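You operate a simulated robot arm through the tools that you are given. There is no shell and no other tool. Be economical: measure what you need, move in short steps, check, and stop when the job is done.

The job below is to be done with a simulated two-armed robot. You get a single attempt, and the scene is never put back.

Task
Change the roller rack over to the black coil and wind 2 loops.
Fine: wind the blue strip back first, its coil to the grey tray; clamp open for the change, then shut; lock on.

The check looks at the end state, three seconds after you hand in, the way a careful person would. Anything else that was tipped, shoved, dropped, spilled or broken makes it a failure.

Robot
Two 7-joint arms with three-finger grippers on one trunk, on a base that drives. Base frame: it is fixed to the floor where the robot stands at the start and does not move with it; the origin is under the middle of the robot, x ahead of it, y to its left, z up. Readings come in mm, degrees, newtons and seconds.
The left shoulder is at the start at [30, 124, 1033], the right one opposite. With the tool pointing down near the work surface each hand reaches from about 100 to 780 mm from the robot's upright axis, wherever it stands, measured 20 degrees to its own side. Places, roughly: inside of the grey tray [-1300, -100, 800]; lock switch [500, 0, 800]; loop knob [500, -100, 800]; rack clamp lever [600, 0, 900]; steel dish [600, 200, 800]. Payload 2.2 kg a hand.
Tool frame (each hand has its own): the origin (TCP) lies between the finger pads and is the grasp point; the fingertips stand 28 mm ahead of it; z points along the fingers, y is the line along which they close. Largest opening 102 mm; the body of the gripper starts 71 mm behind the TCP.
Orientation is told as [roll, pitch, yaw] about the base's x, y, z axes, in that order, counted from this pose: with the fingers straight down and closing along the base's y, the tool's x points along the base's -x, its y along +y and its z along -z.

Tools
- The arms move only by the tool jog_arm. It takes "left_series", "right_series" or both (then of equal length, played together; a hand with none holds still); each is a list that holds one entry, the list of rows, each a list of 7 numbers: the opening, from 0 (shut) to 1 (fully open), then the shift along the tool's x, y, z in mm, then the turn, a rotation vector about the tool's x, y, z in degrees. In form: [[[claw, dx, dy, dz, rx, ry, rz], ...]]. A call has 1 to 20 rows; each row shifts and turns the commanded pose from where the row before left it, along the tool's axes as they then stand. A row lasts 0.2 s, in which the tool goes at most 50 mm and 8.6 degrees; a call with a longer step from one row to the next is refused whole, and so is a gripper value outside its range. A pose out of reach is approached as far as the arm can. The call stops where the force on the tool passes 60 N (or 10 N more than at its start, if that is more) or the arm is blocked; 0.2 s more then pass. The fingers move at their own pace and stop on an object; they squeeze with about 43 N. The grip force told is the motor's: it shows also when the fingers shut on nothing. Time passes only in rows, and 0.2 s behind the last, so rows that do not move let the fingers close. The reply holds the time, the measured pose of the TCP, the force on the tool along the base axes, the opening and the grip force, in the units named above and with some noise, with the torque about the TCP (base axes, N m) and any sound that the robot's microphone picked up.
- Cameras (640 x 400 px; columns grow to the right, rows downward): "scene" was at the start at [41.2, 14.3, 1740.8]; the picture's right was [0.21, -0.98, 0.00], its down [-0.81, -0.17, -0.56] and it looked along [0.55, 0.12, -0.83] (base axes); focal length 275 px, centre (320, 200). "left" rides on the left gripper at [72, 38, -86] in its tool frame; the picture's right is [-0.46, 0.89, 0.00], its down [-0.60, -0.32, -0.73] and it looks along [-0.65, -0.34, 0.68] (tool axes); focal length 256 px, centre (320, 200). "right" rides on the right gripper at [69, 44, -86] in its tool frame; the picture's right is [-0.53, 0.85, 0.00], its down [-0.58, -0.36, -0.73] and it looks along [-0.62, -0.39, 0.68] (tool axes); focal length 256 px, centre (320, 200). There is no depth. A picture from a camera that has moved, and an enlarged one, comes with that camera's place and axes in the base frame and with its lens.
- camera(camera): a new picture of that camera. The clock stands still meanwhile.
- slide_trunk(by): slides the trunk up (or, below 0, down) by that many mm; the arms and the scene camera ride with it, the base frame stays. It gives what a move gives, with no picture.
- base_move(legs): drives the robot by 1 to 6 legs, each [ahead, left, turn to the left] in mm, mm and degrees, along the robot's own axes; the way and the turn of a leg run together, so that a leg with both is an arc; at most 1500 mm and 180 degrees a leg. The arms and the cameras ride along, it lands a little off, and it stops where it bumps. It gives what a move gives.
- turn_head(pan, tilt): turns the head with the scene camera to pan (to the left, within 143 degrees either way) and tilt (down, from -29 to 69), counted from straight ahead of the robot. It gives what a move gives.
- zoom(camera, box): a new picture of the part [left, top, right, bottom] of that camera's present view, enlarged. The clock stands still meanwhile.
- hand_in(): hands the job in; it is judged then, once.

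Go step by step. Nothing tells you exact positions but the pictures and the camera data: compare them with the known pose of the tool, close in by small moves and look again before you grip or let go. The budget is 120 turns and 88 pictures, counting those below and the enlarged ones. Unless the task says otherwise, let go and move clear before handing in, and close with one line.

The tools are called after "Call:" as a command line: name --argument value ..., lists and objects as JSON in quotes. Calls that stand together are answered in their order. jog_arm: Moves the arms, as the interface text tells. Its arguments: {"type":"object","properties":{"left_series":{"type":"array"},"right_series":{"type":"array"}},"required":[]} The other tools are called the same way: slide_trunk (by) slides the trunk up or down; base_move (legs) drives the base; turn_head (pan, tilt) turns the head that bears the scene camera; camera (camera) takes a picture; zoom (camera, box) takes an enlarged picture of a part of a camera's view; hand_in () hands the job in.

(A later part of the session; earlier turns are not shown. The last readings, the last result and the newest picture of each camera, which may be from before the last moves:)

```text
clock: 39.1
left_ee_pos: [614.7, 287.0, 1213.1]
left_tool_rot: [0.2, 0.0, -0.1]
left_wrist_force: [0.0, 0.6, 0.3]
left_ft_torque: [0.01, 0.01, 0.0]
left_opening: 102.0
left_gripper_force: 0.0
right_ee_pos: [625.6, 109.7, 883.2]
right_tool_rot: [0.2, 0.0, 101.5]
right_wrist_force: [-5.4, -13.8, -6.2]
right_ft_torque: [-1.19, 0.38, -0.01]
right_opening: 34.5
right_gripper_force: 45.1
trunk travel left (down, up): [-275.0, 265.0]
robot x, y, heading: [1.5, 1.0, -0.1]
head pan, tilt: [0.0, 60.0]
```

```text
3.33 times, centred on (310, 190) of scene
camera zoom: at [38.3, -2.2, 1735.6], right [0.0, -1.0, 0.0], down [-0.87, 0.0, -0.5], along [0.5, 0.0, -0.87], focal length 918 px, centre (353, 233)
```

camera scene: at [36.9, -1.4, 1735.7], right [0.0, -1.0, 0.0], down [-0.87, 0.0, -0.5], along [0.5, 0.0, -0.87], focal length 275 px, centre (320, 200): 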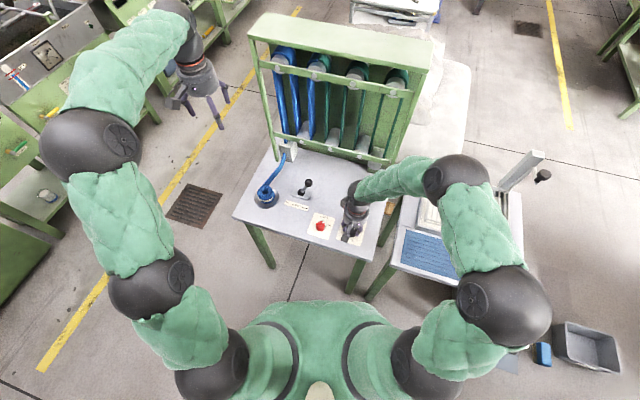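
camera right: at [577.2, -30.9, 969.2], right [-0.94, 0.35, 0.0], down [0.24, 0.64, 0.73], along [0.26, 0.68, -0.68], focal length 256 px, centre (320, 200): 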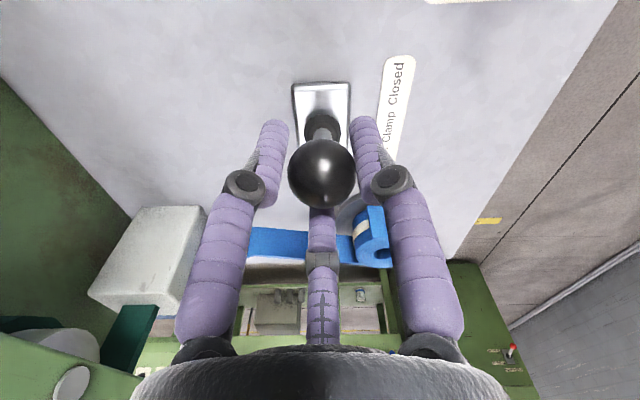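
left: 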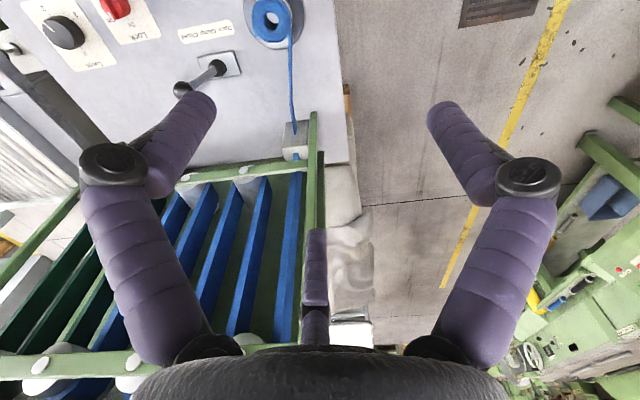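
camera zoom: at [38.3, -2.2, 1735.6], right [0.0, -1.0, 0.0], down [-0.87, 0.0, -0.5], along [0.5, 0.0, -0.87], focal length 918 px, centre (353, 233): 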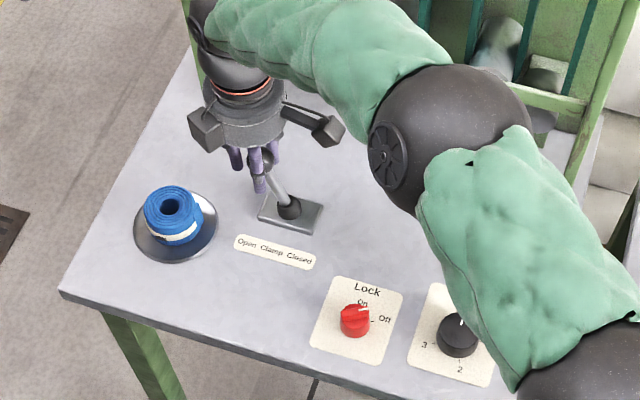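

The lever is at Open and the strip has drawn back into its coil. I release the ball, clear the left arm, and move the right hand above the blue coil.

Call:
jog_arm --right_series '[[[0.6, 0, 0, 0, 0, 0, 0], [0.6, 0, 0, 0, 0, 0, 0], [0.6, 0, 0, -40, 0, 0, 0], [0.6, 0, 0, -40, 0, 0, 0], [1, -33.6, 3, 0, 0, 0, 0], [1, -33.6, 3, 0, 0, 0, 0], [1, -33.6, 3, 0, 0, 0, 0], [1, 0, 0, 0, 0, 0, 0]]]' --left_series '[[[1, 25, 35, 0, 0, 0, 0], [1, 25, 35, 0, 0, 0, 0], [1, 25, 35, 0, 0, 0, 0], [1, 25, 35, 0, 0, 0, 0], [1, 0, 0, 0, 0, 0, 0], [1, 0, 0, 0, 0, 0, 0], [1, 0, 0, 0, 0, 0, 0], [1, 0, 0, 0, 0, 0, 0]]]'

Call:
camera --camera "right"

Call:
zoom --camera "scene" --box '[220, 110, 380, 230]'

```text
clock: 40.9
left_ee_pos: [517.3, 429.1, 1210.9]
left_tool_rot: [-0.1, 0.1, 0.0]
left_wrist_force: [0.6, -0.4, 0.3]
left_ft_torque: [0.04, 0.01, 0.01]
left_opening: 101.7
left_gripper_force: 0.1
right_ee_pos: [595.1, 203.4, 962.3]
right_tool_rot: [0.0, 0.0, 101.5]
right_wrist_force: [0.9, 0.0, 0.4]
right_ft_torque: [-0.01, -0.02, 0.0]
right_opening: 102.2
right_gripper_force: 0.0
trunk travel left (down, up): [-275.0, 265.0]
robot x, y, heading: [1.3, 1.5, 0.2]
head pan, tilt: [0.0, 60.0]
```

```text
51 pictures are left
camera right: at [565.0, 126.1, 1048.4], right [-0.93, 0.36, 0.0], down [0.24, 0.64, 0.73], along [0.26, 0.68, -0.68], focal length 256 px, centre (320, 200)
```

right: 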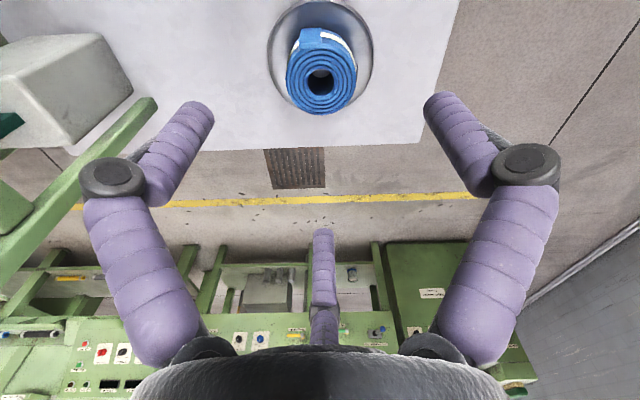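

```text
3.33 times, centred on (300, 170) of scene
camera zoom: at [38.2, -1.1, 1735.8], right [0.0, -1.0, 0.0], down [-0.87, 0.0, -0.5], along [0.5, 0.0, -0.87], focal length 918 px, centre (387, 300)
```

zoom: 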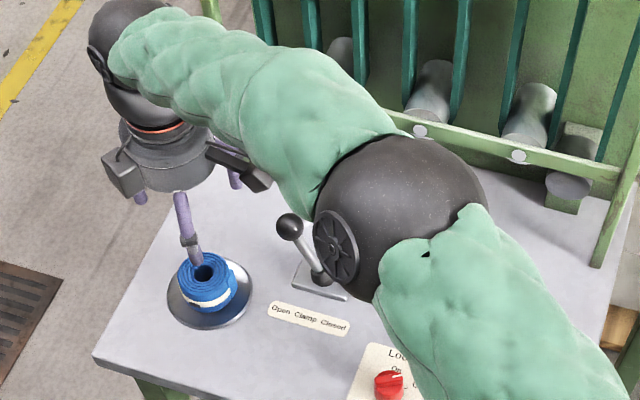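

The coil top is centred at about [595.5, 209, 830]. I lower the open fingers around it, close and lift slightly.

Call:
jog_arm --right_series '[[[1, -4.9, -1, 0, 0, 0, 0], [1, 0, 0, 40, 0, 0, 0], [1, 0, 0, 40, 0, 0, 0], [1, 0, 0, 30, 0, 0, 0], [1, 0, 0, 14, 0, 0, 0], [1, 0, 0, 0, 0, 0, 0]]]'

Call:
camera --camera "right"

```text
clock: 42.3
left_ee_pos: [518.8, 430.8, 1210.1]
left_tool_rot: [0.0, 0.0, -0.1]
left_wrist_force: [-0.5, -0.3, -0.7]
left_ft_torque: [0.02, 0.02, -0.02]
left_opening: 102.2
left_gripper_force: 0.0
right_ee_pos: [593.3, 210.8, 839.1]
right_tool_rot: [0.1, 0.0, 101.6]
right_wrist_force: [-0.4, 0.2, -0.8]
right_ft_torque: [0.01, 0.05, 0.03]
right_opening: 101.8
right_gripper_force: 0.1
trunk travel left (down, up): [-275.0, 265.0]
robot x, y, heading: [-1.0, 0.3, 0.1]
head pan, tilt: [0.0, 60.0]
```

```text
49 pictures are left
camera right: at [565.0, 133.9, 925.2], right [-0.94, 0.35, 0.0], down [0.24, 0.64, 0.73], along [0.26, 0.68, -0.68], focal length 256 px, centre (320, 200)
```

right: 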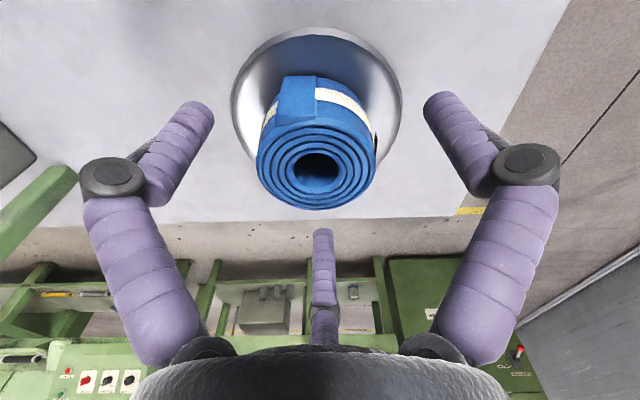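

The coil is centred between the fingers. I close and lift.

Call:
jog_arm --right_series '[[[0.7, 0, 0, 0, 0, 0, 0], [0.5, 0, 0, 0, 0, 0, 0], [0.3, 0, 0, 0, 0, 0, 0], [0.3, 0, 0, 0, 0, 0, 0], [0.3, 0, 0, -20, 0, 0, 0], [0.3, 0, 0, -30, 0, 0, 0], [0.3, 0, 0, -40, 0, 0, 0], [0.3, 0, 0, -40, 0, 0, 0], [0.3, 0, 0, 0, 0, 0, 0]]]'

Call:
camera --camera "right"

Call:
camera --camera "scene"

```text
clock: 44.3
left_ee_pos: [519.3, 430.6, 1210.2]
left_tool_rot: [0.1, 0.0, 0.0]
left_wrist_force: [0.7, -0.1, -0.5]
left_ft_torque: [0.01, 0.0, 0.02]
left_opening: 101.9
left_gripper_force: 0.0
right_ee_pos: [595.4, 210.5, 968.9]
right_tool_rot: [0.1, 0.0, 101.5]
right_wrist_force: [0.0, 0.2, -1.6]
right_ft_torque: [0.01, -0.01, 0.02]
right_opening: 61.3
right_gripper_force: 22.7
trunk travel left (down, up): [-275.0, 265.0]
robot x, y, heading: [-1.0, 1.9, -0.2]
head pan, tilt: [0.0, 60.0]
```

```text
48 pictures are left
camera right: at [567.0, 134.1, 1054.4], right [-0.94, 0.35, 0.0], down [0.24, 0.64, 0.73], along [0.26, 0.68, -0.68], focal length 256 px, centre (320, 200)
```

right: 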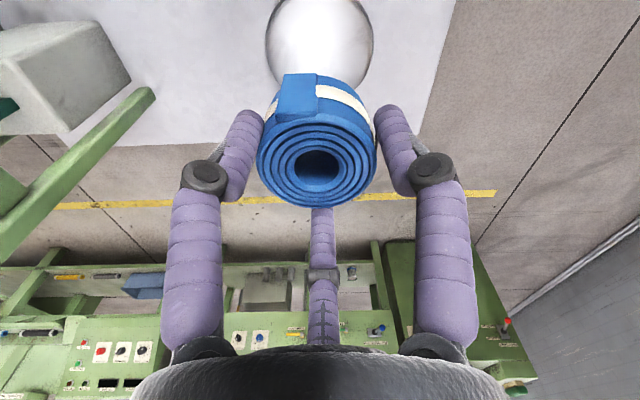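

```text
47 pictures are left
camera scene: at [38.9, 0.0, 1735.7], right [0.0, -1.0, 0.0], down [-0.87, 0.0, -0.5], along [0.5, 0.0, -0.87], focal length 275 px, centre (320, 200)
```

scene: 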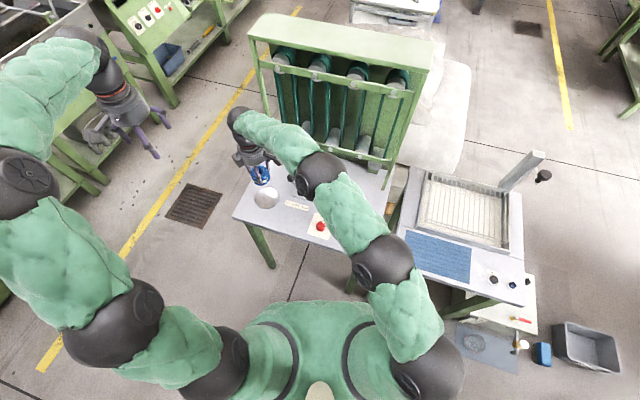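

I have the coil. I raise and tuck both arms before driving.

Call:
jog_arm --right_series '[[[0.3, 0, 0, -45, 0, 0, 0], [0.3, 0, 0, -45, 0, 0, 0], [0.3, 0, 0, -45, 0, 0, 0], [0.3, 0, 0, -45, 0, 0, 0], [0.3, 0, 0, -45, 0, 0, 0], [0.3, 31.9, 32.6, 0, 0, 0, 0], [0.3, 31.9, 32.6, 0, 0, 0, 0], [0.3, 31.9, 32.6, 0, 0, 0, 0], [0.3, 31.9, 32.6, 0, 0, 0, 0], [0.3, 31.9, 32.6, 0, 0, 0, 0], [0.3, 31.9, 32.6, 0, 0, 0, 0], [0.3, 31.9, 32.6, 0, 0, 0, 0], [0.3, 31.9, 32.6, 0, 0, 0, 0], [0.3, 31.9, 32.6, 0, 0, 0, 0], [0.3, 0, 0, 0, 0, 0, 0]]]' --left_series '[[[1, 0, 0, 0, 0, 0, 0], [1, 0, 0, 0, 0, 0, 0], [1, 0, 0, 0, 0, 0, 0], [1, 0, 0, 0, 0, 0, 0], [1, 0, 0, 0, 0, 0, 0], [1, 0, 0, 0, 0, 0, 0], [1, 0, 0, 0, 0, 0, 0], [1, 0, 0, 0, 0, 0, 0], [1, 0, 0, 0, 0, 0, 0], [1, 30, -26, 0, 0, 0, 0], [1, 30, -26, 0, 0, 0, 0], [1, 30, -26, 0, 0, 0, 0], [1, 30, -26, 0, 0, 0, 0], [1, 30, -26, 0, 0, 0, 0], [1, 0, 0, 0, 0, 0, 0]]]'

Call:
camera --camera "scene"

```text
clock: 47.5
left_ee_pos: [367.1, 301.0, 1211.4]
left_tool_rot: [-0.1, 0.0, 0.0]
left_wrist_force: [-1.0, 0.3, 0.1]
left_ft_torque: [-0.03, 0.04, -0.02]
left_opening: 102.2
left_gripper_force: 0.1
right_ee_pos: [370.6, -129.7, 1194.0]
right_tool_rot: [0.1, 0.0, 101.5]
right_wrist_force: [-0.5, 0.1, -1.3]
right_ft_torque: [-0.02, 0.06, 0.01]
right_opening: 61.6
right_gripper_force: 23.7
trunk travel left (down, up): [-275.0, 265.0]
robot x, y, heading: [0.4, -0.4, 0.2]
head pan, tilt: [0.0, 60.0]
```

```text
46 pictures are left
camera scene: at [40.7, 1.3, 1735.7], right [0.0, -1.0, 0.0], down [-0.87, 0.0, -0.5], along [0.5, 0.0, -0.87], focal length 275 px, centre (320, 200)
```

scene: 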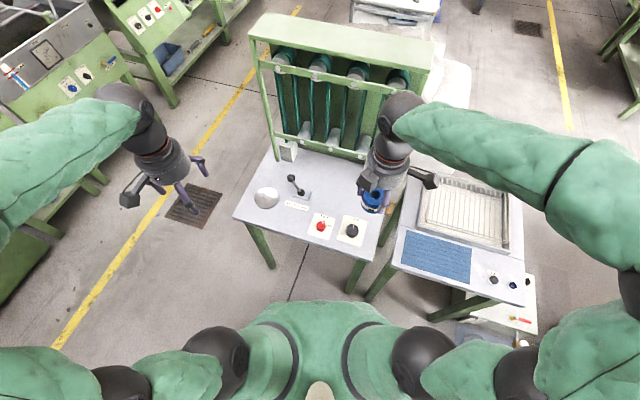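

Arms are tucked. I back off, turn around and approach the rear bench part of the way.

Call:
base_move --legs '[[-300, 0, 0], [0, 0, 180], [250, 205, 0]]'

Call:
turn_head --pan 0 --tilt 48

Call:
camera --camera "scene"

```text
clock: 58.9
left_ee_pos: [-856.8, -565.7, 1212.4]
left_tool_rot: [-0.1, 0.1, -173.9]
left_wrist_force: [-0.4, -0.1, 0.6]
left_ft_torque: [0.03, -0.06, -0.02]
left_opening: 102.0
left_gripper_force: 0.1
right_ee_pos: [-905.0, -140.1, 1194.1]
right_tool_rot: [0.0, -0.1, -72.4]
right_wrist_force: [-0.4, -1.3, -1.3]
right_ft_torque: [0.03, -0.01, 0.01]
right_opening: 60.6
right_gripper_force: 22.1
trunk travel left (down, up): [-275.0, 265.0]
robot x, y, heading: [-524.4, -230.0, -173.7]
head pan, tilt: [0.0, 60.0]
```

```text
clock: 59.6
left_ee_pos: [-855.8, -566.7, 1212.5]
left_tool_rot: [0.0, 0.0, -173.9]
left_wrist_force: [-0.8, -0.4, -0.8]
left_ft_torque: [0.01, 0.04, 0.01]
left_opening: 102.2
left_gripper_force: 0.1
right_ee_pos: [-904.3, -138.9, 1194.3]
right_tool_rot: [0.1, -0.1, -72.4]
right_wrist_force: [0.1, -0.3, -0.5]
right_ft_torque: [-0.03, 0.02, -0.01]
right_opening: 60.8
right_gripper_force: 22.3
trunk travel left (down, up): [-275.0, 265.0]
robot x, y, heading: [-523.6, -232.6, -173.9]
head pan, tilt: [0.0, 48.0]
```

```text
45 pictures are left
camera scene: at [-571.5, -235.3, 1751.0], right [-0.11, 0.99, 0.0], down [0.74, 0.08, -0.67], along [-0.66, -0.07, -0.74], focal length 275 px, centre (320, 200)
```

scene: 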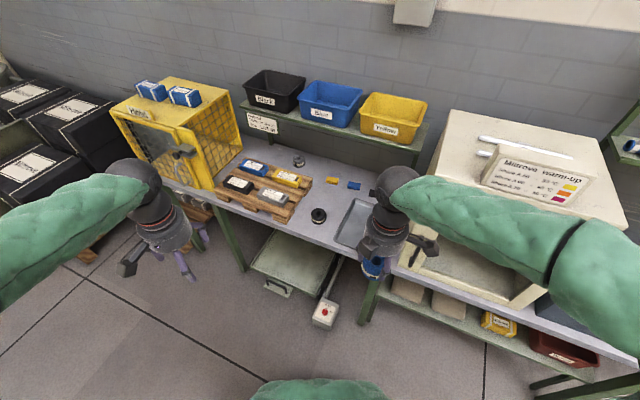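

The rear bench is turned about 18°, so I square up to it and stand left of the oven, to keep the right arm clear of it.

Call:
base_move --legs '[[0, 0, -24.2], [249, 298, 0]]'

Call:
slide_trunk --by 120

Call:
turn_head --pan -15 --tilt 55

Call:
camera --camera "scene"

```text
clock: 63.4
left_ee_pos: [-1300.3, -607.2, 1212.2]
left_tool_rot: [0.0, 0.0, 161.7]
left_wrist_force: [0.4, 0.3, 0.4]
left_ft_torque: [0.06, -0.04, 0.01]
left_opening: 101.7
left_gripper_force: 0.1
right_ee_pos: [-1169.2, -197.6, 1194.5]
right_tool_rot: [0.0, 0.0, -96.9]
right_wrist_force: [-0.9, -0.3, -1.9]
right_ft_torque: [0.02, -0.03, 0.01]
right_opening: 60.3
right_gripper_force: 22.0
trunk travel left (down, up): [-275.0, 265.0]
robot x, y, heading: [-861.7, -436.3, 161.8]
head pan, tilt: [0.0, 48.0]
```

```text
clock: 64.9
left_ee_pos: [-1300.6, -607.3, 1331.2]
left_tool_rot: [0.0, 0.0, 161.8]
left_wrist_force: [0.3, 0.7, -0.1]
left_ft_torque: [-0.02, 0.0, -0.02]
left_opening: 102.2
left_gripper_force: 0.2
right_ee_pos: [-1167.0, -198.5, 1313.9]
right_tool_rot: [-0.1, -0.1, -96.8]
right_wrist_force: [0.9, 0.2, -2.0]
right_ft_torque: [0.0, -0.04, 0.02]
right_opening: 59.9
right_gripper_force: 43.1
trunk travel left (down, up): [-395.0, 145.0]
robot x, y, heading: [-857.0, -438.6, 161.6]
head pan, tilt: [0.0, 48.0]
```

```text
clock: 65.6
left_ee_pos: [-1299.8, -607.2, 1333.0]
left_tool_rot: [0.0, 0.1, 161.7]
left_wrist_force: [-0.8, 0.3, -0.8]
left_ft_torque: [0.0, 0.01, 0.02]
left_opening: 102.0
left_gripper_force: 0.1
right_ee_pos: [-1167.5, -198.3, 1315.0]
right_tool_rot: [0.0, -0.1, -96.8]
right_wrist_force: [0.1, -1.1, -0.7]
right_ft_torque: [0.0, -0.01, 0.0]
right_opening: 59.6
right_gripper_force: 43.3
trunk travel left (down, up): [-395.0, 145.0]
robot x, y, heading: [-858.4, -438.6, 162.1]
head pan, tilt: [-15.0, 55.0]
```

```text
44 pictures are left
camera scene: at [-889.7, -407.9, 1861.8], right [0.55, 0.84, 0.0], down [0.68, -0.45, -0.57], along [-0.48, 0.31, -0.82], focal length 275 px, centre (320, 200)
```

scene: 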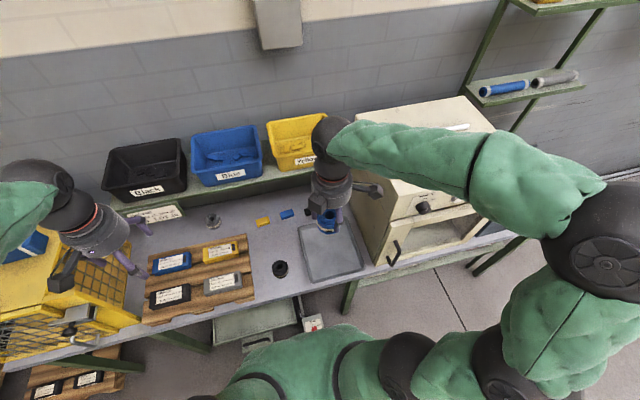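

The forearm would sit over the oven when folded. I back off and step right so the right arm can reach straight out to the tray.

Call:
base_move --legs '[[-150, -75, 0]]'

```text
clock: 67.1
left_ee_pos: [-1135.8, -583.4, 1332.4]
left_tool_rot: [0.0, 0.0, 161.8]
left_wrist_force: [0.2, 0.3, 0.0]
left_ft_torque: [0.0, 0.03, -0.02]
left_opening: 101.9
left_gripper_force: 0.2
right_ee_pos: [-1004.8, -175.3, 1315.1]
right_tool_rot: [0.1, -0.1, -96.7]
right_wrist_force: [-0.4, 1.2, -1.6]
right_ft_torque: [0.01, 0.03, -0.01]
right_opening: 60.1
right_gripper_force: 42.9
trunk travel left (down, up): [-395.0, 145.0]
robot x, y, heading: [-696.2, -415.4, 162.0]
head pan, tilt: [-15.0, 55.0]
```

Call:
jog_arm --right_series '[[[0.3, 3.5, -39.3, 0, 0, 0, 0], [0.3, 3.5, -39.3, 0, 0, 0, 0], [0.3, 3.5, -39.3, 0, 0, 0, 0], [0.3, 3.5, -39.3, 0, 0, 0, 0], [0.3, 3.5, -39.3, 0, 0, 0, 0], [0.3, 3.5, -39.3, 0, 0, 0, 0], [0.3, 3.5, -39.3, 0, 0, 0, 0], [0.3, 0, 0, 35, 0, 0, 0], [0.3, 0, 0, 35, 0, 0, 0], [0.3, 0, 0, 35, 0, 0, 0], [0.3, 0, 0, 35, 0, 0, 0], [0.3, 0, 0, 0, 0, 0, 0]]]'

Call:
camera --camera "scene"

Call:
camera --camera "right"

```text
clock: 69.7
left_ee_pos: [-1135.9, -583.9, 1333.0]
left_tool_rot: [0.0, 0.0, 161.8]
left_wrist_force: [0.5, -0.1, -0.5]
left_ft_torque: [0.01, 0.06, -0.03]
left_opening: 102.1
left_gripper_force: 0.1
right_ee_pos: [-1276.2, -115.1, 1176.2]
right_tool_rot: [0.1, -0.1, -96.7]
right_wrist_force: [0.3, -0.1, -2.2]
right_ft_torque: [0.0, 0.04, 0.0]
right_opening: 60.0
right_gripper_force: 43.4
trunk travel left (down, up): [-395.0, 145.0]
robot x, y, heading: [-696.5, -413.4, 161.6]
head pan, tilt: [-15.0, 55.0]
```

```text
43 pictures are left
camera scene: at [-725.8, -384.2, 1861.8], right [0.55, 0.84, 0.0], down [0.69, -0.45, -0.57], along [-0.48, 0.31, -0.82], focal length 275 px, centre (320, 200)
```

scene: 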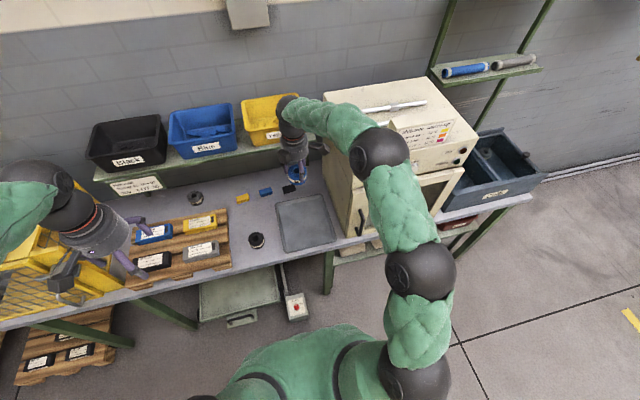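

```text
42 pictures are left
camera right: at [-1224.5, -52.5, 1262.3], right [0.78, -0.63, 0.0], down [-0.43, -0.53, 0.73], along [-0.46, -0.57, -0.68], focal length 256 px, centre (320, 200)
```

right: 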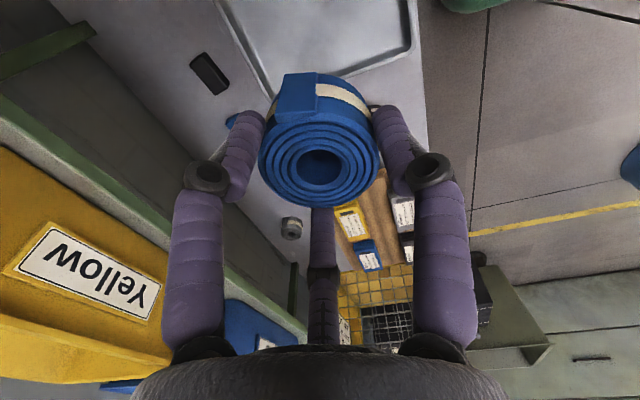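

The elbow would come down onto the oven. I lift and retract, then move the base farther left so the right arm reaches diagonally with its elbow clear, and raise the trunk.

Call:
jog_arm --right_series '[[[0.3, 0, 0, -35, 0, 0, 0], [0.3, 0, 0, -35, 0, 0, 0], [0.3, 0, 0, -35, 0, 0, 0], [0.3, 0, 0, -35, 0, 0, 0], [0.3, -3.5, 39.3, 0, 0, 0, 0], [0.3, -3.5, 39.3, 0, 0, 0, 0], [0.3, -3.5, 39.3, 0, 0, 0, 0], [0.3, -3.5, 39.3, 0, 0, 0, 0], [0.3, -3.5, 39.3, 0, 0, 0, 0], [0.3, -3.5, 39.3, 0, 0, 0, 0], [0.3, 0, 0, 0, 0, 0, 0]]]'

Call:
base_move --legs '[[86, 290, 0]]'

Call:
slide_trunk --by 100

Call:
camera --camera "scene"

```text
clock: 72.1
left_ee_pos: [-1136.7, -583.6, 1333.2]
left_tool_rot: [0.0, 0.1, 161.8]
left_wrist_force: [-0.8, -0.4, 0.1]
left_ft_torque: [0.01, -0.04, -0.01]
left_opening: 102.0
left_gripper_force: 0.1
right_ee_pos: [-1043.3, -160.9, 1309.8]
right_tool_rot: [0.1, 0.0, -96.8]
right_wrist_force: [-0.3, 0.0, -1.2]
right_ft_torque: [0.04, -0.02, 0.01]
right_opening: 59.8
right_gripper_force: 43.1
trunk travel left (down, up): [-395.0, 145.0]
robot x, y, heading: [-692.7, -415.0, 161.8]
head pan, tilt: [-15.0, 55.0]
```

```text
clock: 74.1
left_ee_pos: [-1305.3, -831.3, 1332.5]
left_tool_rot: [0.0, 0.1, 162.3]
left_wrist_force: [-0.4, 0.4, -0.6]
left_ft_torque: [-0.01, 0.02, -0.01]
left_opening: 102.1
left_gripper_force: 0.1
right_ee_pos: [-1216.4, -408.8, 1311.9]
right_tool_rot: [-0.1, 0.0, -96.4]
right_wrist_force: [-0.4, -0.1, -0.8]
right_ft_torque: [0.04, 0.02, 0.0]
right_opening: 59.9
right_gripper_force: 42.9
trunk travel left (down, up): [-395.0, 145.0]
robot x, y, heading: [-868.1, -663.7, 162.2]
head pan, tilt: [-15.0, 55.0]
```

```text
clock: 75.4
left_ee_pos: [-1305.7, -831.8, 1433.0]
left_tool_rot: [-0.1, 0.1, 162.2]
left_wrist_force: [-0.1, 0.4, 1.0]
left_ft_torque: [0.0, -0.02, -0.02]
left_opening: 101.8
left_gripper_force: 0.0
right_ee_pos: [-1215.0, -408.8, 1410.5]
right_tool_rot: [0.0, -0.1, -96.3]
right_wrist_force: [0.0, 0.8, -1.1]
right_ft_torque: [-0.01, -0.01, -0.02]
right_opening: 59.8
right_gripper_force: 43.1
trunk travel left (down, up): [-495.0, 45.0]
robot x, y, heading: [-864.6, -657.5, 162.4]
head pan, tilt: [-15.0, 55.0]
```

```text
41 pictures are left
camera scene: at [-897.3, -628.9, 1961.6], right [0.54, 0.84, 0.0], down [0.69, -0.44, -0.57], along [-0.48, 0.31, -0.82], focal length 275 px, centre (320, 200)
```

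scene: 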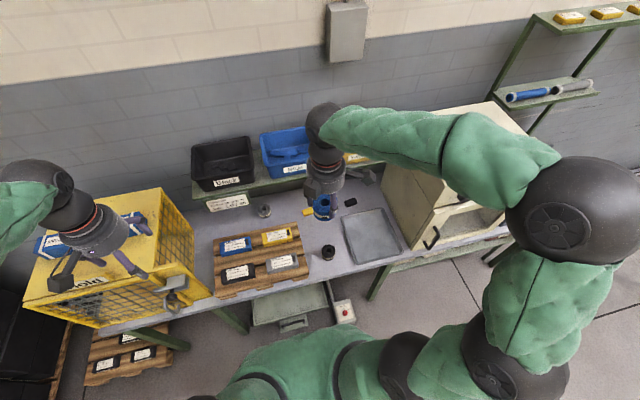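

Call:
jog_arm --right_series '[[[0.3, 41.3, -11.3, 0, 0, 0, 0], [0.3, 41.3, -11.3, 0, 0, 0, 0], [0.3, 41.3, -11.3, 0, 0, 0, 0], [0.3, 41.3, -11.3, 0, 0, 0, 0], [0.3, 41.3, -11.3, 0, 0, 0, 0], [0.3, 41.3, -11.3, 0, 0, 0, 0], [0.3, 0, 0, 38, 0, 0, 0], [0.3, 0, 0, 38, 0, 0, 0], [0.3, 0, 0, 38, 0, 0, 0], [0.3, 0, 0, 38, 0, 0, 0], [0.3, 0, 0, 38, 0, 0, 0], [0.3, 0, 0, 38, 0, 0, 0], [0.3, 0, 0, 0, 0, 0, 0]]]'

Call:
camera --camera "scene"

```text
clock: 78.2
left_ee_pos: [-1304.5, -832.6, 1434.5]
left_tool_rot: [0.1, -0.1, 162.2]
left_wrist_force: [0.4, -0.1, -1.0]
left_ft_torque: [0.02, 0.02, 0.02]
left_opening: 101.9
left_gripper_force: 0.1
right_ee_pos: [-1255.6, -156.5, 1181.0]
right_tool_rot: [0.0, 0.1, -96.2]
right_wrist_force: [0.4, 0.7, -1.4]
right_ft_torque: [-0.02, 0.05, 0.0]
right_opening: 59.7
right_gripper_force: 42.9
trunk travel left (down, up): [-495.0, 45.0]
robot x, y, heading: [-866.3, -660.1, 162.2]
head pan, tilt: [-15.0, 55.0]
```

```text
40 pictures are left
camera scene: at [-896.5, -629.9, 1961.9], right [0.54, 0.84, 0.0], down [0.69, -0.44, -0.57], along [-0.48, 0.31, -0.82], focal length 275 px, centre (320, 200)
```

scene: 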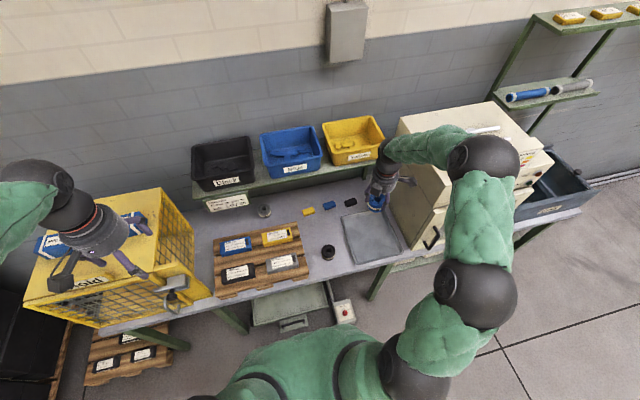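

The elbow is still close to the oven's corner. I back off more to straighten the arm, then re-extend.

Call:
base_move --legs '[[-90, 70, 0]]'

Call:
slide_trunk --by 40

```text
clock: 79.5
left_ee_pos: [-1240.8, -923.5, 1432.0]
left_tool_rot: [0.0, -0.1, 161.9]
left_wrist_force: [-0.2, 0.0, -0.1]
left_ft_torque: [0.0, -0.04, 0.03]
left_opening: 102.0
left_gripper_force: 0.0
right_ee_pos: [-1189.8, -248.8, 1180.8]
right_tool_rot: [0.0, -0.1, -96.6]
right_wrist_force: [-0.2, -0.9, -1.5]
right_ft_torque: [0.01, -0.02, 0.0]
right_opening: 59.7
right_gripper_force: 43.0
trunk travel left (down, up): [-495.0, 45.0]
robot x, y, heading: [-804.1, -751.1, 162.2]
head pan, tilt: [-15.0, 55.0]
```

```text
clock: 80.3
left_ee_pos: [-1241.9, -924.3, 1472.6]
left_tool_rot: [0.0, 0.1, 161.8]
left_wrist_force: [0.2, -0.4, -0.9]
left_ft_torque: [0.0, 0.01, -0.02]
left_opening: 102.0
left_gripper_force: 0.1
right_ee_pos: [-1190.1, -248.5, 1221.7]
right_tool_rot: [0.1, -0.2, -96.5]
right_wrist_force: [-0.9, 0.6, -1.4]
right_ft_torque: [-0.02, 0.02, 0.0]
right_opening: 60.1
right_gripper_force: 43.0
trunk travel left (down, up): [-535.0, 5.0]
robot x, y, heading: [-798.9, -749.5, 161.7]
head pan, tilt: [-15.0, 55.0]
```

Call:
jog_arm --right_series '[[[0.3, 25.6, -23, 0, 0, 0, 0], [0.3, 25.6, -23, 0, 0, 0, 0], [0.3, 25.6, -23, 0, 0, 0, 0], [0.3, 0, 0, 36, 0, 0, 0], [0.3, 0, 0, 36, 0, 0, 0], [0.3, 0, 0, 36, 0, 0, 0], [0.3, 0, 0, 36, 0, 0, 0], [0.3, 0, 0, 36, 0, 0, 0], [0.3, 0, 0, 0, 0, 0, 0]]]'

Call:
camera --camera "scene"

```text
clock: 82.3
left_ee_pos: [-1241.9, -924.9, 1472.5]
left_tool_rot: [0.0, 0.0, 161.8]
left_wrist_force: [-0.3, -0.2, 0.1]
left_ft_torque: [0.0, -0.02, 0.01]
left_opening: 101.9
left_gripper_force: 0.1
right_ee_pos: [-1249.8, -164.8, 1042.6]
right_tool_rot: [0.0, -0.1, -96.6]
right_wrist_force: [0.7, 0.0, -2.1]
right_ft_torque: [-0.02, 0.0, 0.01]
right_opening: 59.7
right_gripper_force: 43.3
trunk travel left (down, up): [-535.0, 5.0]
robot x, y, heading: [-800.7, -754.1, 162.0]
head pan, tilt: [-15.0, 55.0]
```

```text
39 pictures are left
camera scene: at [-831.9, -724.1, 2001.9], right [0.55, 0.84, 0.0], down [0.69, -0.45, -0.57], along [-0.48, 0.31, -0.82], focal length 275 px, centre (320, 200)
```

scene: 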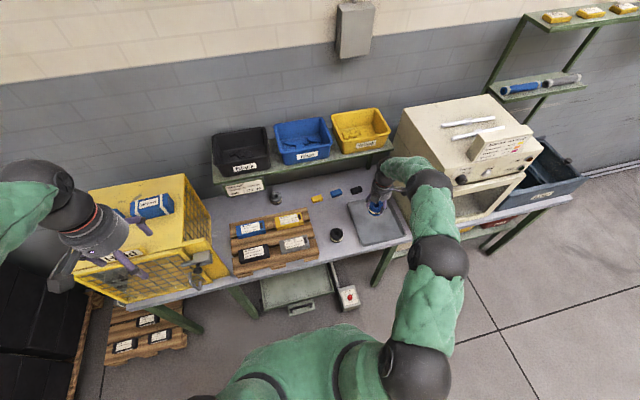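

Much clearer now. I continue lowering.

Call:
jog_arm --right_series '[[[0.3, 0, 0, 25, 0, 0, 0], [0.3, 0, 0, 25, 0, 0, 0], [0.3, 0, 0, 25, 0, 0, 0], [0.3, 0, 0, 25, 0, 0, 0], [0.3, 0, 0, 25, 0, 0, 0], [0.3, 0, 0, 0, 0, 0, 0]]]'

Call:
camera --camera "right"

Call:
zoom --camera "scene" --box '[280, 120, 500, 280]'

```text
clock: 83.7
left_ee_pos: [-1240.9, -924.7, 1473.0]
left_tool_rot: [-0.1, 0.0, 161.9]
left_wrist_force: [0.2, -0.3, -0.2]
left_ft_torque: [0.0, -0.03, 0.0]
left_opening: 102.0
left_gripper_force: 0.0
right_ee_pos: [-1249.8, -166.1, 916.8]
right_tool_rot: [0.0, 0.0, -96.6]
right_wrist_force: [-0.3, 0.7, -1.9]
right_ft_torque: [-0.01, 0.04, 0.02]
right_opening: 60.0
right_gripper_force: 43.6
trunk travel left (down, up): [-535.0, 5.0]
robot x, y, heading: [-802.2, -751.6, 161.9]
head pan, tilt: [-15.0, 55.0]
```

```text
38 pictures are left
camera right: at [-1198.1, -101.7, 1003.7], right [0.78, -0.63, 0.0], down [-0.43, -0.53, 0.73], along [-0.46, -0.57, -0.68], focal length 256 px, centre (320, 200)
```

right: 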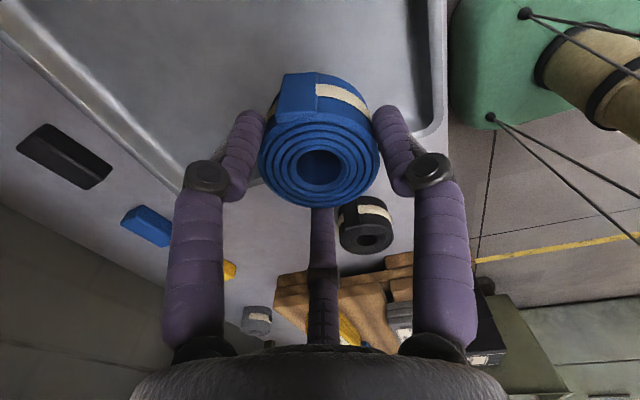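

```text
2.50 times, centred on (390, 200) of scene
camera zoom: at [-832.3, -723.6, 2001.8], right [0.55, 0.84, 0.0], down [0.69, -0.45, -0.57], along [-0.48, 0.31, -0.82], focal length 689 px, centre (145, 200)
```

zoom: 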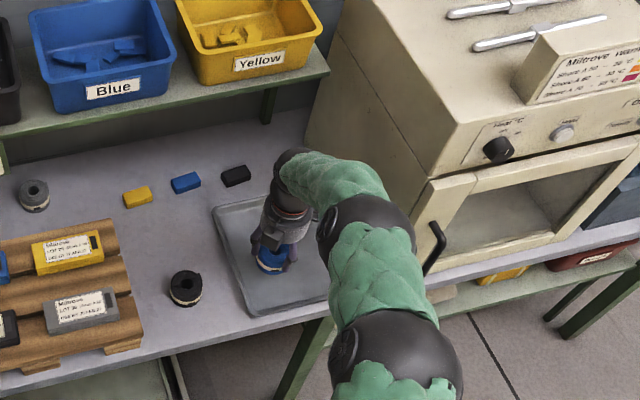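

The coil is over the left part of the tray, inside the rim. I lower toward contact.

Call:
jog_arm --right_series '[[[0.3, 0, 0, 25, 0, 0, 0], [0.3, 0, 0, 25, 0, 0, 0], [0.3, 0, 0, 14, 0, 0, 0], [0.3, 0, 0, 4, 0, 0, 0], [0.3, 0, 0, 3, 0, 0, 0], [0.3, 0, 0, 0, 0, 0, 0]]]'

Call:
zoom --camera "right" --box '[180, 20, 460, 220]'

```text
clock: 85.1
left_ee_pos: [-1239.0, -928.3, 1473.1]
left_tool_rot: [0.0, -0.1, 161.9]
left_wrist_force: [-0.2, -0.6, -0.2]
left_ft_torque: [-0.04, 0.03, 0.03]
left_opening: 102.2
left_gripper_force: 0.1
right_ee_pos: [-1250.4, -166.4, 856.1]
right_tool_rot: [-0.7, 0.4, -96.6]
right_wrist_force: [-6.5, -6.3, 50.1]
right_ft_torque: [-0.38, 0.36, 0.06]
right_opening: 60.5
right_gripper_force: 42.9
right hand out of reach, approached as far as the arm can: row 4
trunk travel left (down, up): [-535.0, 5.0]
robot x, y, heading: [-800.6, -755.4, 162.0]
head pan, tilt: [-15.0, 55.0]
```

```text
2.00 times, centred on (320, 120) of right
camera zoom: at [-1197.4, -104.0, 941.7], right [0.78, -0.63, -0.02], down [-0.42, -0.54, 0.73], along [-0.47, -0.56, -0.68], focal length 512 px, centre (320, 360)
```

zoom: 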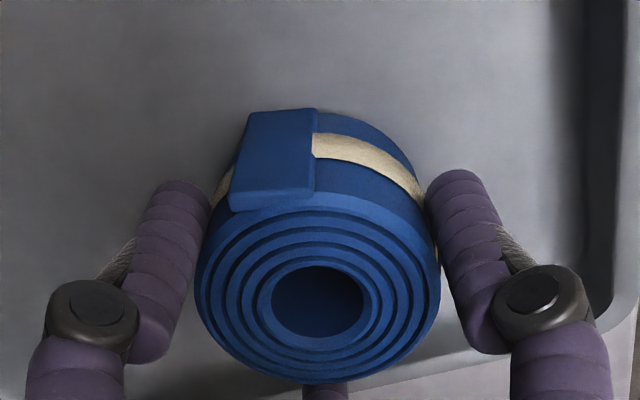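

The coil is pressing on the tray floor. I ease off, open and lift away.

Call:
jog_arm --right_series '[[[0.3, 0, 0, -6, 0, 0, 0], [0.3, 0, 0, 0, 0, 0, 0]]]'

```text
clock: 85.7
left_ee_pos: [-1241.5, -926.5, 1472.4]
left_tool_rot: [0.0, 0.0, 162.1]
left_wrist_force: [0.2, -0.4, 0.4]
left_ft_torque: [0.0, -0.01, -0.02]
left_opening: 101.8
left_gripper_force: 0.1
right_ee_pos: [-1248.2, -165.6, 855.8]
right_tool_rot: [-0.4, 0.3, -96.5]
right_wrist_force: [-18.2, 0.9, 25.6]
right_ft_torque: [0.19, 1.27, -0.03]
right_opening: 59.8
right_gripper_force: 42.6
trunk travel left (down, up): [-535.0, 5.0]
robot x, y, heading: [-800.0, -750.1, 161.9]
head pan, tilt: [-15.0, 55.0]
```

Call:
jog_arm --right_series '[[[0.3, 0, 0, -3, 0, 0, 0], [0.65, 0, 0, 0, 0, 0, 0], [0.8, 0, 0, 0, 0, 0, 0], [0.85, 0, 0, -20, 0, 0, 0], [0.85, 0, 0, -40, 0, 0, 0], [0.85, 0, 0, -40, 0, 0, 0], [0.85, 0, 0, 0, 0, 0, 0]]]'

Call:
zoom --camera "scene" --box '[280, 120, 500, 280]'

Call:
camera --camera "right"

```text
clock: 87.3
left_ee_pos: [-1241.8, -923.5, 1472.8]
left_tool_rot: [-0.1, 0.0, 161.9]
left_wrist_force: [0.1, 0.6, -0.4]
left_ft_torque: [-0.01, 0.04, -0.01]
left_opening: 102.0
left_gripper_force: 0.0
right_ee_pos: [-1246.8, -167.2, 955.5]
right_tool_rot: [0.1, -0.1, -96.5]
right_wrist_force: [0.4, 0.4, 0.1]
right_ft_torque: [-0.01, 0.02, -0.01]
right_opening: 86.7
right_gripper_force: 0.1
trunk travel left (down, up): [-535.0, 5.0]
robot x, y, heading: [-805.2, -752.0, 162.0]
head pan, tilt: [-15.0, 55.0]
```

```text
2.50 times, centred on (390, 200) of scene
camera zoom: at [-832.9, -722.8, 2001.7], right [0.55, 0.84, 0.0], down [0.69, -0.45, -0.57], along [-0.48, 0.31, -0.82], focal length 689 px, centre (145, 200)
```

zoom: 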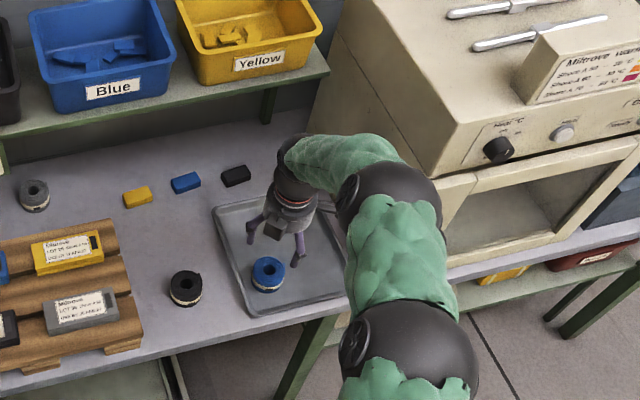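

```text
34 pictures are left
camera right: at [-1195.4, -104.0, 1041.9], right [0.78, -0.63, 0.0], down [-0.43, -0.53, 0.73], along [-0.46, -0.57, -0.68], focal length 256 px, centre (320, 200)
```

right: 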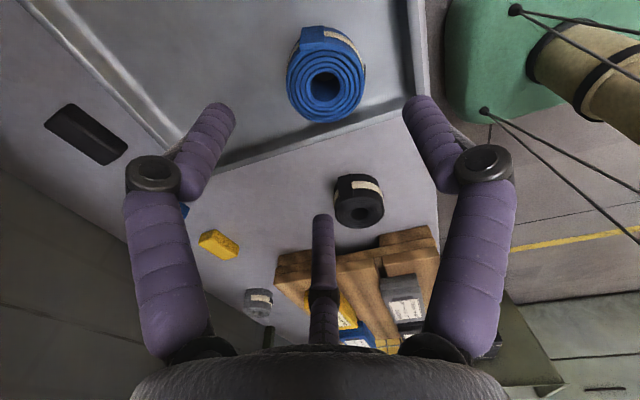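

The blue coil lies in the tray. Now I go over the black coil at about [-1306, -320].

Call:
jog_arm --right_series '[[[0.9, -39.7, -10.3, 0, 0, 0, 0], [0.9, -39.7, -10.3, 0, 0, 0, 0], [0.9, -39.7, -10.3, 0, 0, 0, 0], [0.9, -39.7, -10.3, 0, 0, 0, 0], [0.9, 0, 0, 0, 0, 0, 0]]]'

Call:
camera --camera "right"

Call:
zoom --camera "scene" --box '[250, 150, 470, 290]'

```text
clock: 88.5
left_ee_pos: [-1241.7, -923.8, 1473.0]
left_tool_rot: [0.1, -0.1, 161.9]
left_wrist_force: [0.0, -0.2, 0.1]
left_ft_torque: [-0.05, 0.01, 0.01]
left_opening: 102.3
left_gripper_force: 0.0
right_ee_pos: [-1306.9, -316.3, 954.7]
right_tool_rot: [0.1, -0.1, -96.6]
right_wrist_force: [-0.3, -0.5, -0.1]
right_ft_torque: [-0.02, 0.03, 0.01]
right_opening: 91.8
right_gripper_force: 0.0
trunk travel left (down, up): [-535.0, 5.0]
robot x, y, heading: [-803.4, -756.6, 161.9]
head pan, tilt: [-15.0, 55.0]
```

```text
33 pictures are left
camera right: at [-1255.0, -253.7, 1040.4], right [0.78, -0.63, 0.0], down [-0.43, -0.53, 0.73], along [-0.46, -0.57, -0.68], focal length 256 px, centre (320, 200)
```

right: 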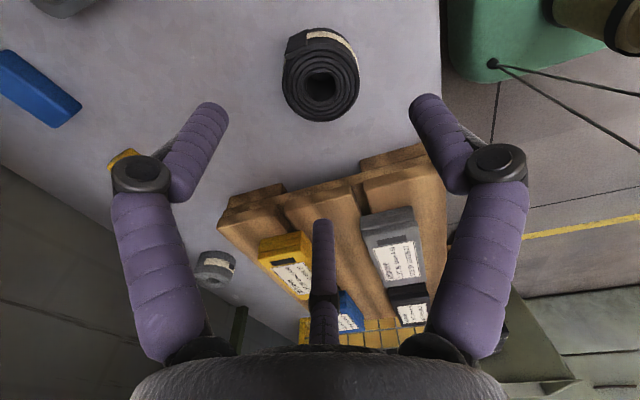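

```text
2.86 times, centred on (360, 220) of scene
camera zoom: at [-831.7, -722.1, 2001.8], right [0.55, 0.84, 0.0], down [0.69, -0.45, -0.57], along [-0.48, 0.31, -0.82], focal length 787 px, centre (206, 143)
```

zoom: 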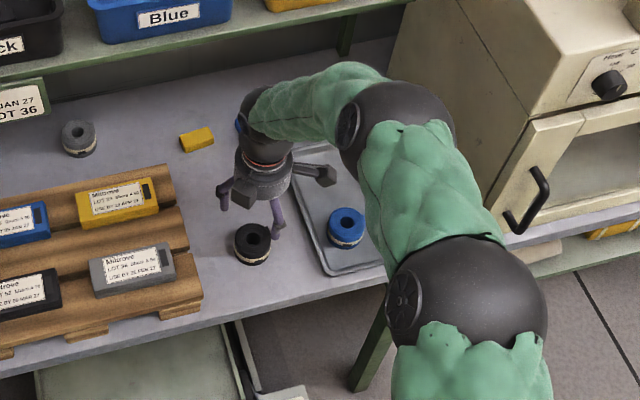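

The black coil top is at [-1306.5, -320, 840]. I lower, grip and lift.

Call:
jog_arm --right_series '[[[0.95, -4, 0.4, 0, 0, 0, 0], [0.95, 0, 0, 40, 0, 0, 0], [0.95, 0, 0, 40, 0, 0, 0], [0.95, 0, 0, 28, 0, 0, 0], [0.95, 0, 0, 0, 0, 0, 0], [0.7, 0, 0, 0, 0, 0, 0], [0.5, 0, 0, 0, 0, 0, 0], [0.3, 0, 0, 0, 0, 0, 0], [0.3, 0, 0, 0, 0, 0, 0], [0.3, 0, 0, -20, 0, 0, 0], [0.3, 0, 0, -40, 0, 0, 0], [0.3, 0, 0, -45, 0, 0, 0], [0.3, 0, 0, -45, 0, 0, 0], [0.3, 0, 0, -45, 0, 0, 0], [0.3, 0, 0, 0, 0, 0, 0]]]'

Call:
camera --camera "right"

```text
clock: 91.7
left_ee_pos: [-1242.4, -923.0, 1473.0]
left_tool_rot: [-0.1, 0.1, 161.8]
left_wrist_force: [0.1, 0.4, 0.1]
left_ft_torque: [-0.03, 0.0, -0.01]
left_opening: 102.0
left_gripper_force: 0.1
right_ee_pos: [-1307.7, -321.8, 1043.3]
right_tool_rot: [0.1, -0.1, -96.5]
right_wrist_force: [-0.3, 0.8, -2.5]
right_ft_torque: [0.0, 0.01, 0.02]
right_opening: 59.7
right_gripper_force: 42.8
trunk travel left (down, up): [-535.0, 5.0]
robot x, y, heading: [-802.0, -755.3, 161.8]
head pan, tilt: [-15.0, 55.0]
```

```text
31 pictures are left
camera right: at [-1257.0, -258.9, 1127.8], right [0.78, -0.63, 0.0], down [-0.43, -0.53, 0.73], along [-0.46, -0.57, -0.68], focal length 256 px, centre (320, 200)
```

right: 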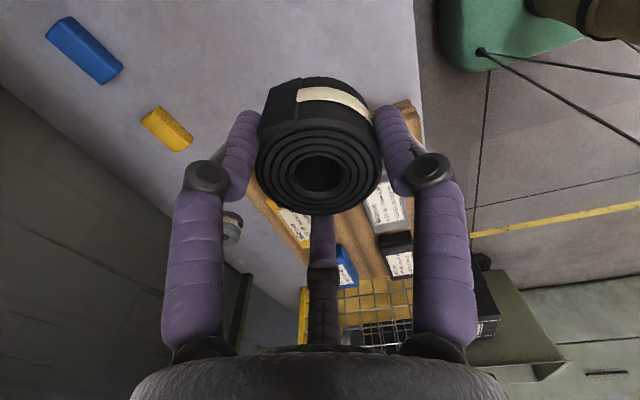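

The black coil is held. I raise it, tuck the arm and drive back to the roller rack.

Call:
jog_arm --right_series '[[[0.3, 0, 0, -42, 0, 0, 0], [0.3, 0, 0, -42, 0, 0, 0], [0.3, 0, 0, -42, 0, 0, 0], [0.3, 0, 0, -42, 0, 0, 0], [0.3, 0, 0, -42, 0, 0, 0], [0.3, 0, 0, -42, 0, 0, 0], [0.3, -24.3, 31.7, 0, 0, 0, 0], [0.3, -24.3, 31.7, 0, 0, 0, 0], [0.3, -24.3, 31.7, 0, 0, 0, 0], [0.3, -24.3, 31.7, 0, 0, 0, 0], [0.3, -24.3, 31.7, 0, 0, 0, 0], [0.3, -24.3, 31.7, 0, 0, 0, 0], [0.3, 0, 0, 0, 0, 0, 0]]]'

Call:
base_move --legs '[[-300, 0, 0], [0, 0, -162], [0, 848, 0], [350, 0, 0]]'

```text
clock: 94.5
left_ee_pos: [-1241.3, -922.9, 1471.4]
left_tool_rot: [0.0, 0.1, 161.9]
left_wrist_force: [0.0, -0.3, -0.6]
left_ft_torque: [0.01, -0.02, -0.04]
left_opening: 101.9
left_gripper_force: 0.1
right_ee_pos: [-1133.8, -493.3, 1294.8]
right_tool_rot: [0.0, -0.1, -96.6]
right_wrist_force: [0.5, -0.6, -1.7]
right_ft_torque: [-0.01, -0.02, -0.02]
right_opening: 60.0
right_gripper_force: 43.8
trunk travel left (down, up): [-535.0, 5.0]
robot x, y, heading: [-801.2, -753.8, 161.8]
head pan, tilt: [-15.0, 55.0]
```

```text
clock: 109.0
left_ee_pos: [143.1, 326.6, 1471.8]
left_tool_rot: [-0.1, 0.1, 2.6]
left_wrist_force: [-0.9, 0.4, -0.1]
left_ft_torque: [0.04, 0.0, 0.01]
left_opening: 102.1
left_gripper_force: 0.1
right_ee_pos: [194.0, -114.3, 1294.3]
right_tool_rot: [0.0, 0.0, 104.2]
right_wrist_force: [0.1, -0.2, -1.5]
right_ft_torque: [-0.02, 0.0, -0.05]
right_opening: 59.7
right_gripper_force: 42.9
trunk travel left (down, up): [-535.0, 5.0]
robot x, y, heading: [-209.4, 12.9, 2.7]
head pan, tilt: [-15.0, 55.0]
```

Call:
base_move --legs '[[0, 0, -2.7], [209, -13, 0]]'

Call:
slide_trunk --by -200

Call:
turn_head --pan 0 --tilt 60

Call:
camera --camera "scene"

```text
clock: 111.1
left_ee_pos: [363.3, 297.4, 1472.2]
left_tool_rot: [0.0, 0.0, 0.0]
left_wrist_force: [-0.6, -0.8, 0.6]
left_ft_torque: [-0.02, 0.02, -0.01]
left_opening: 101.9
left_gripper_force: 0.0
right_ee_pos: [393.1, -147.0, 1293.5]
right_tool_rot: [0.0, 0.1, 101.6]
right_wrist_force: [0.9, -0.5, 0.1]
right_ft_torque: [0.03, 0.02, 0.0]
right_opening: 59.8
right_gripper_force: 42.7
trunk travel left (down, up): [-535.0, 5.0]
robot x, y, heading: [-2.1, -2.9, -0.1]
head pan, tilt: [-15.0, 55.0]
```

```text
clock: 113.2
left_ee_pos: [362.7, 298.9, 1273.0]
left_tool_rot: [0.0, 0.0, 0.0]
left_wrist_force: [-0.7, 0.2, -0.9]
left_ft_torque: [0.01, 0.0, -0.02]
left_opening: 102.0
left_gripper_force: 0.1
right_ee_pos: [394.1, -147.7, 1094.5]
right_tool_rot: [0.0, 0.0, 101.5]
right_wrist_force: [-0.1, -0.2, -1.4]
right_ft_torque: [-0.02, 0.01, -0.02]
right_opening: 59.4
right_gripper_force: 42.6
trunk travel left (down, up): [-335.0, 205.0]
robot x, y, heading: [-0.5, -3.3, 0.3]
head pan, tilt: [-15.0, 55.0]
```

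```text
clock: 114.0
left_ee_pos: [363.2, 297.5, 1273.9]
left_tool_rot: [-0.1, 0.0, 0.0]
left_wrist_force: [0.4, -0.3, 0.4]
left_ft_torque: [-0.01, 0.01, 0.01]
left_opening: 102.2
left_gripper_force: 0.0
right_ee_pos: [393.8, -146.7, 1094.1]
right_tool_rot: [0.0, -0.1, 101.5]
right_wrist_force: [0.0, 0.1, -2.2]
right_ft_torque: [0.01, 0.04, 0.0]
right_opening: 59.7
right_gripper_force: 43.6
trunk travel left (down, up): [-335.0, 205.0]
robot x, y, heading: [-1.1, -6.0, -0.1]
head pan, tilt: [0.0, 60.0]
```

```text
30 pictures are left
camera scene: at [35.6, -1.8, 1795.8], right [0.0, -1.0, 0.0], down [-0.87, 0.0, -0.5], along [0.5, 0.0, -0.87], focal length 275 px, centre (320, 200)
```

scene: 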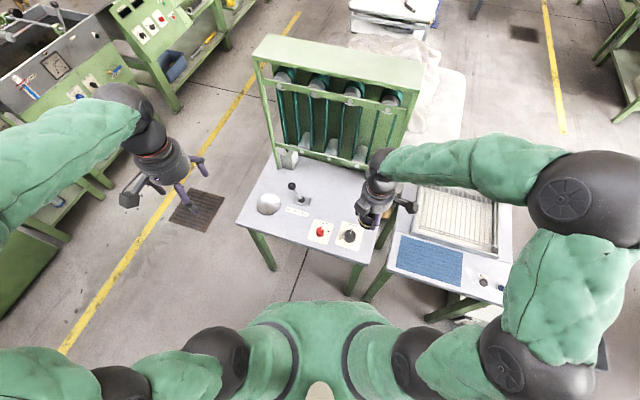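

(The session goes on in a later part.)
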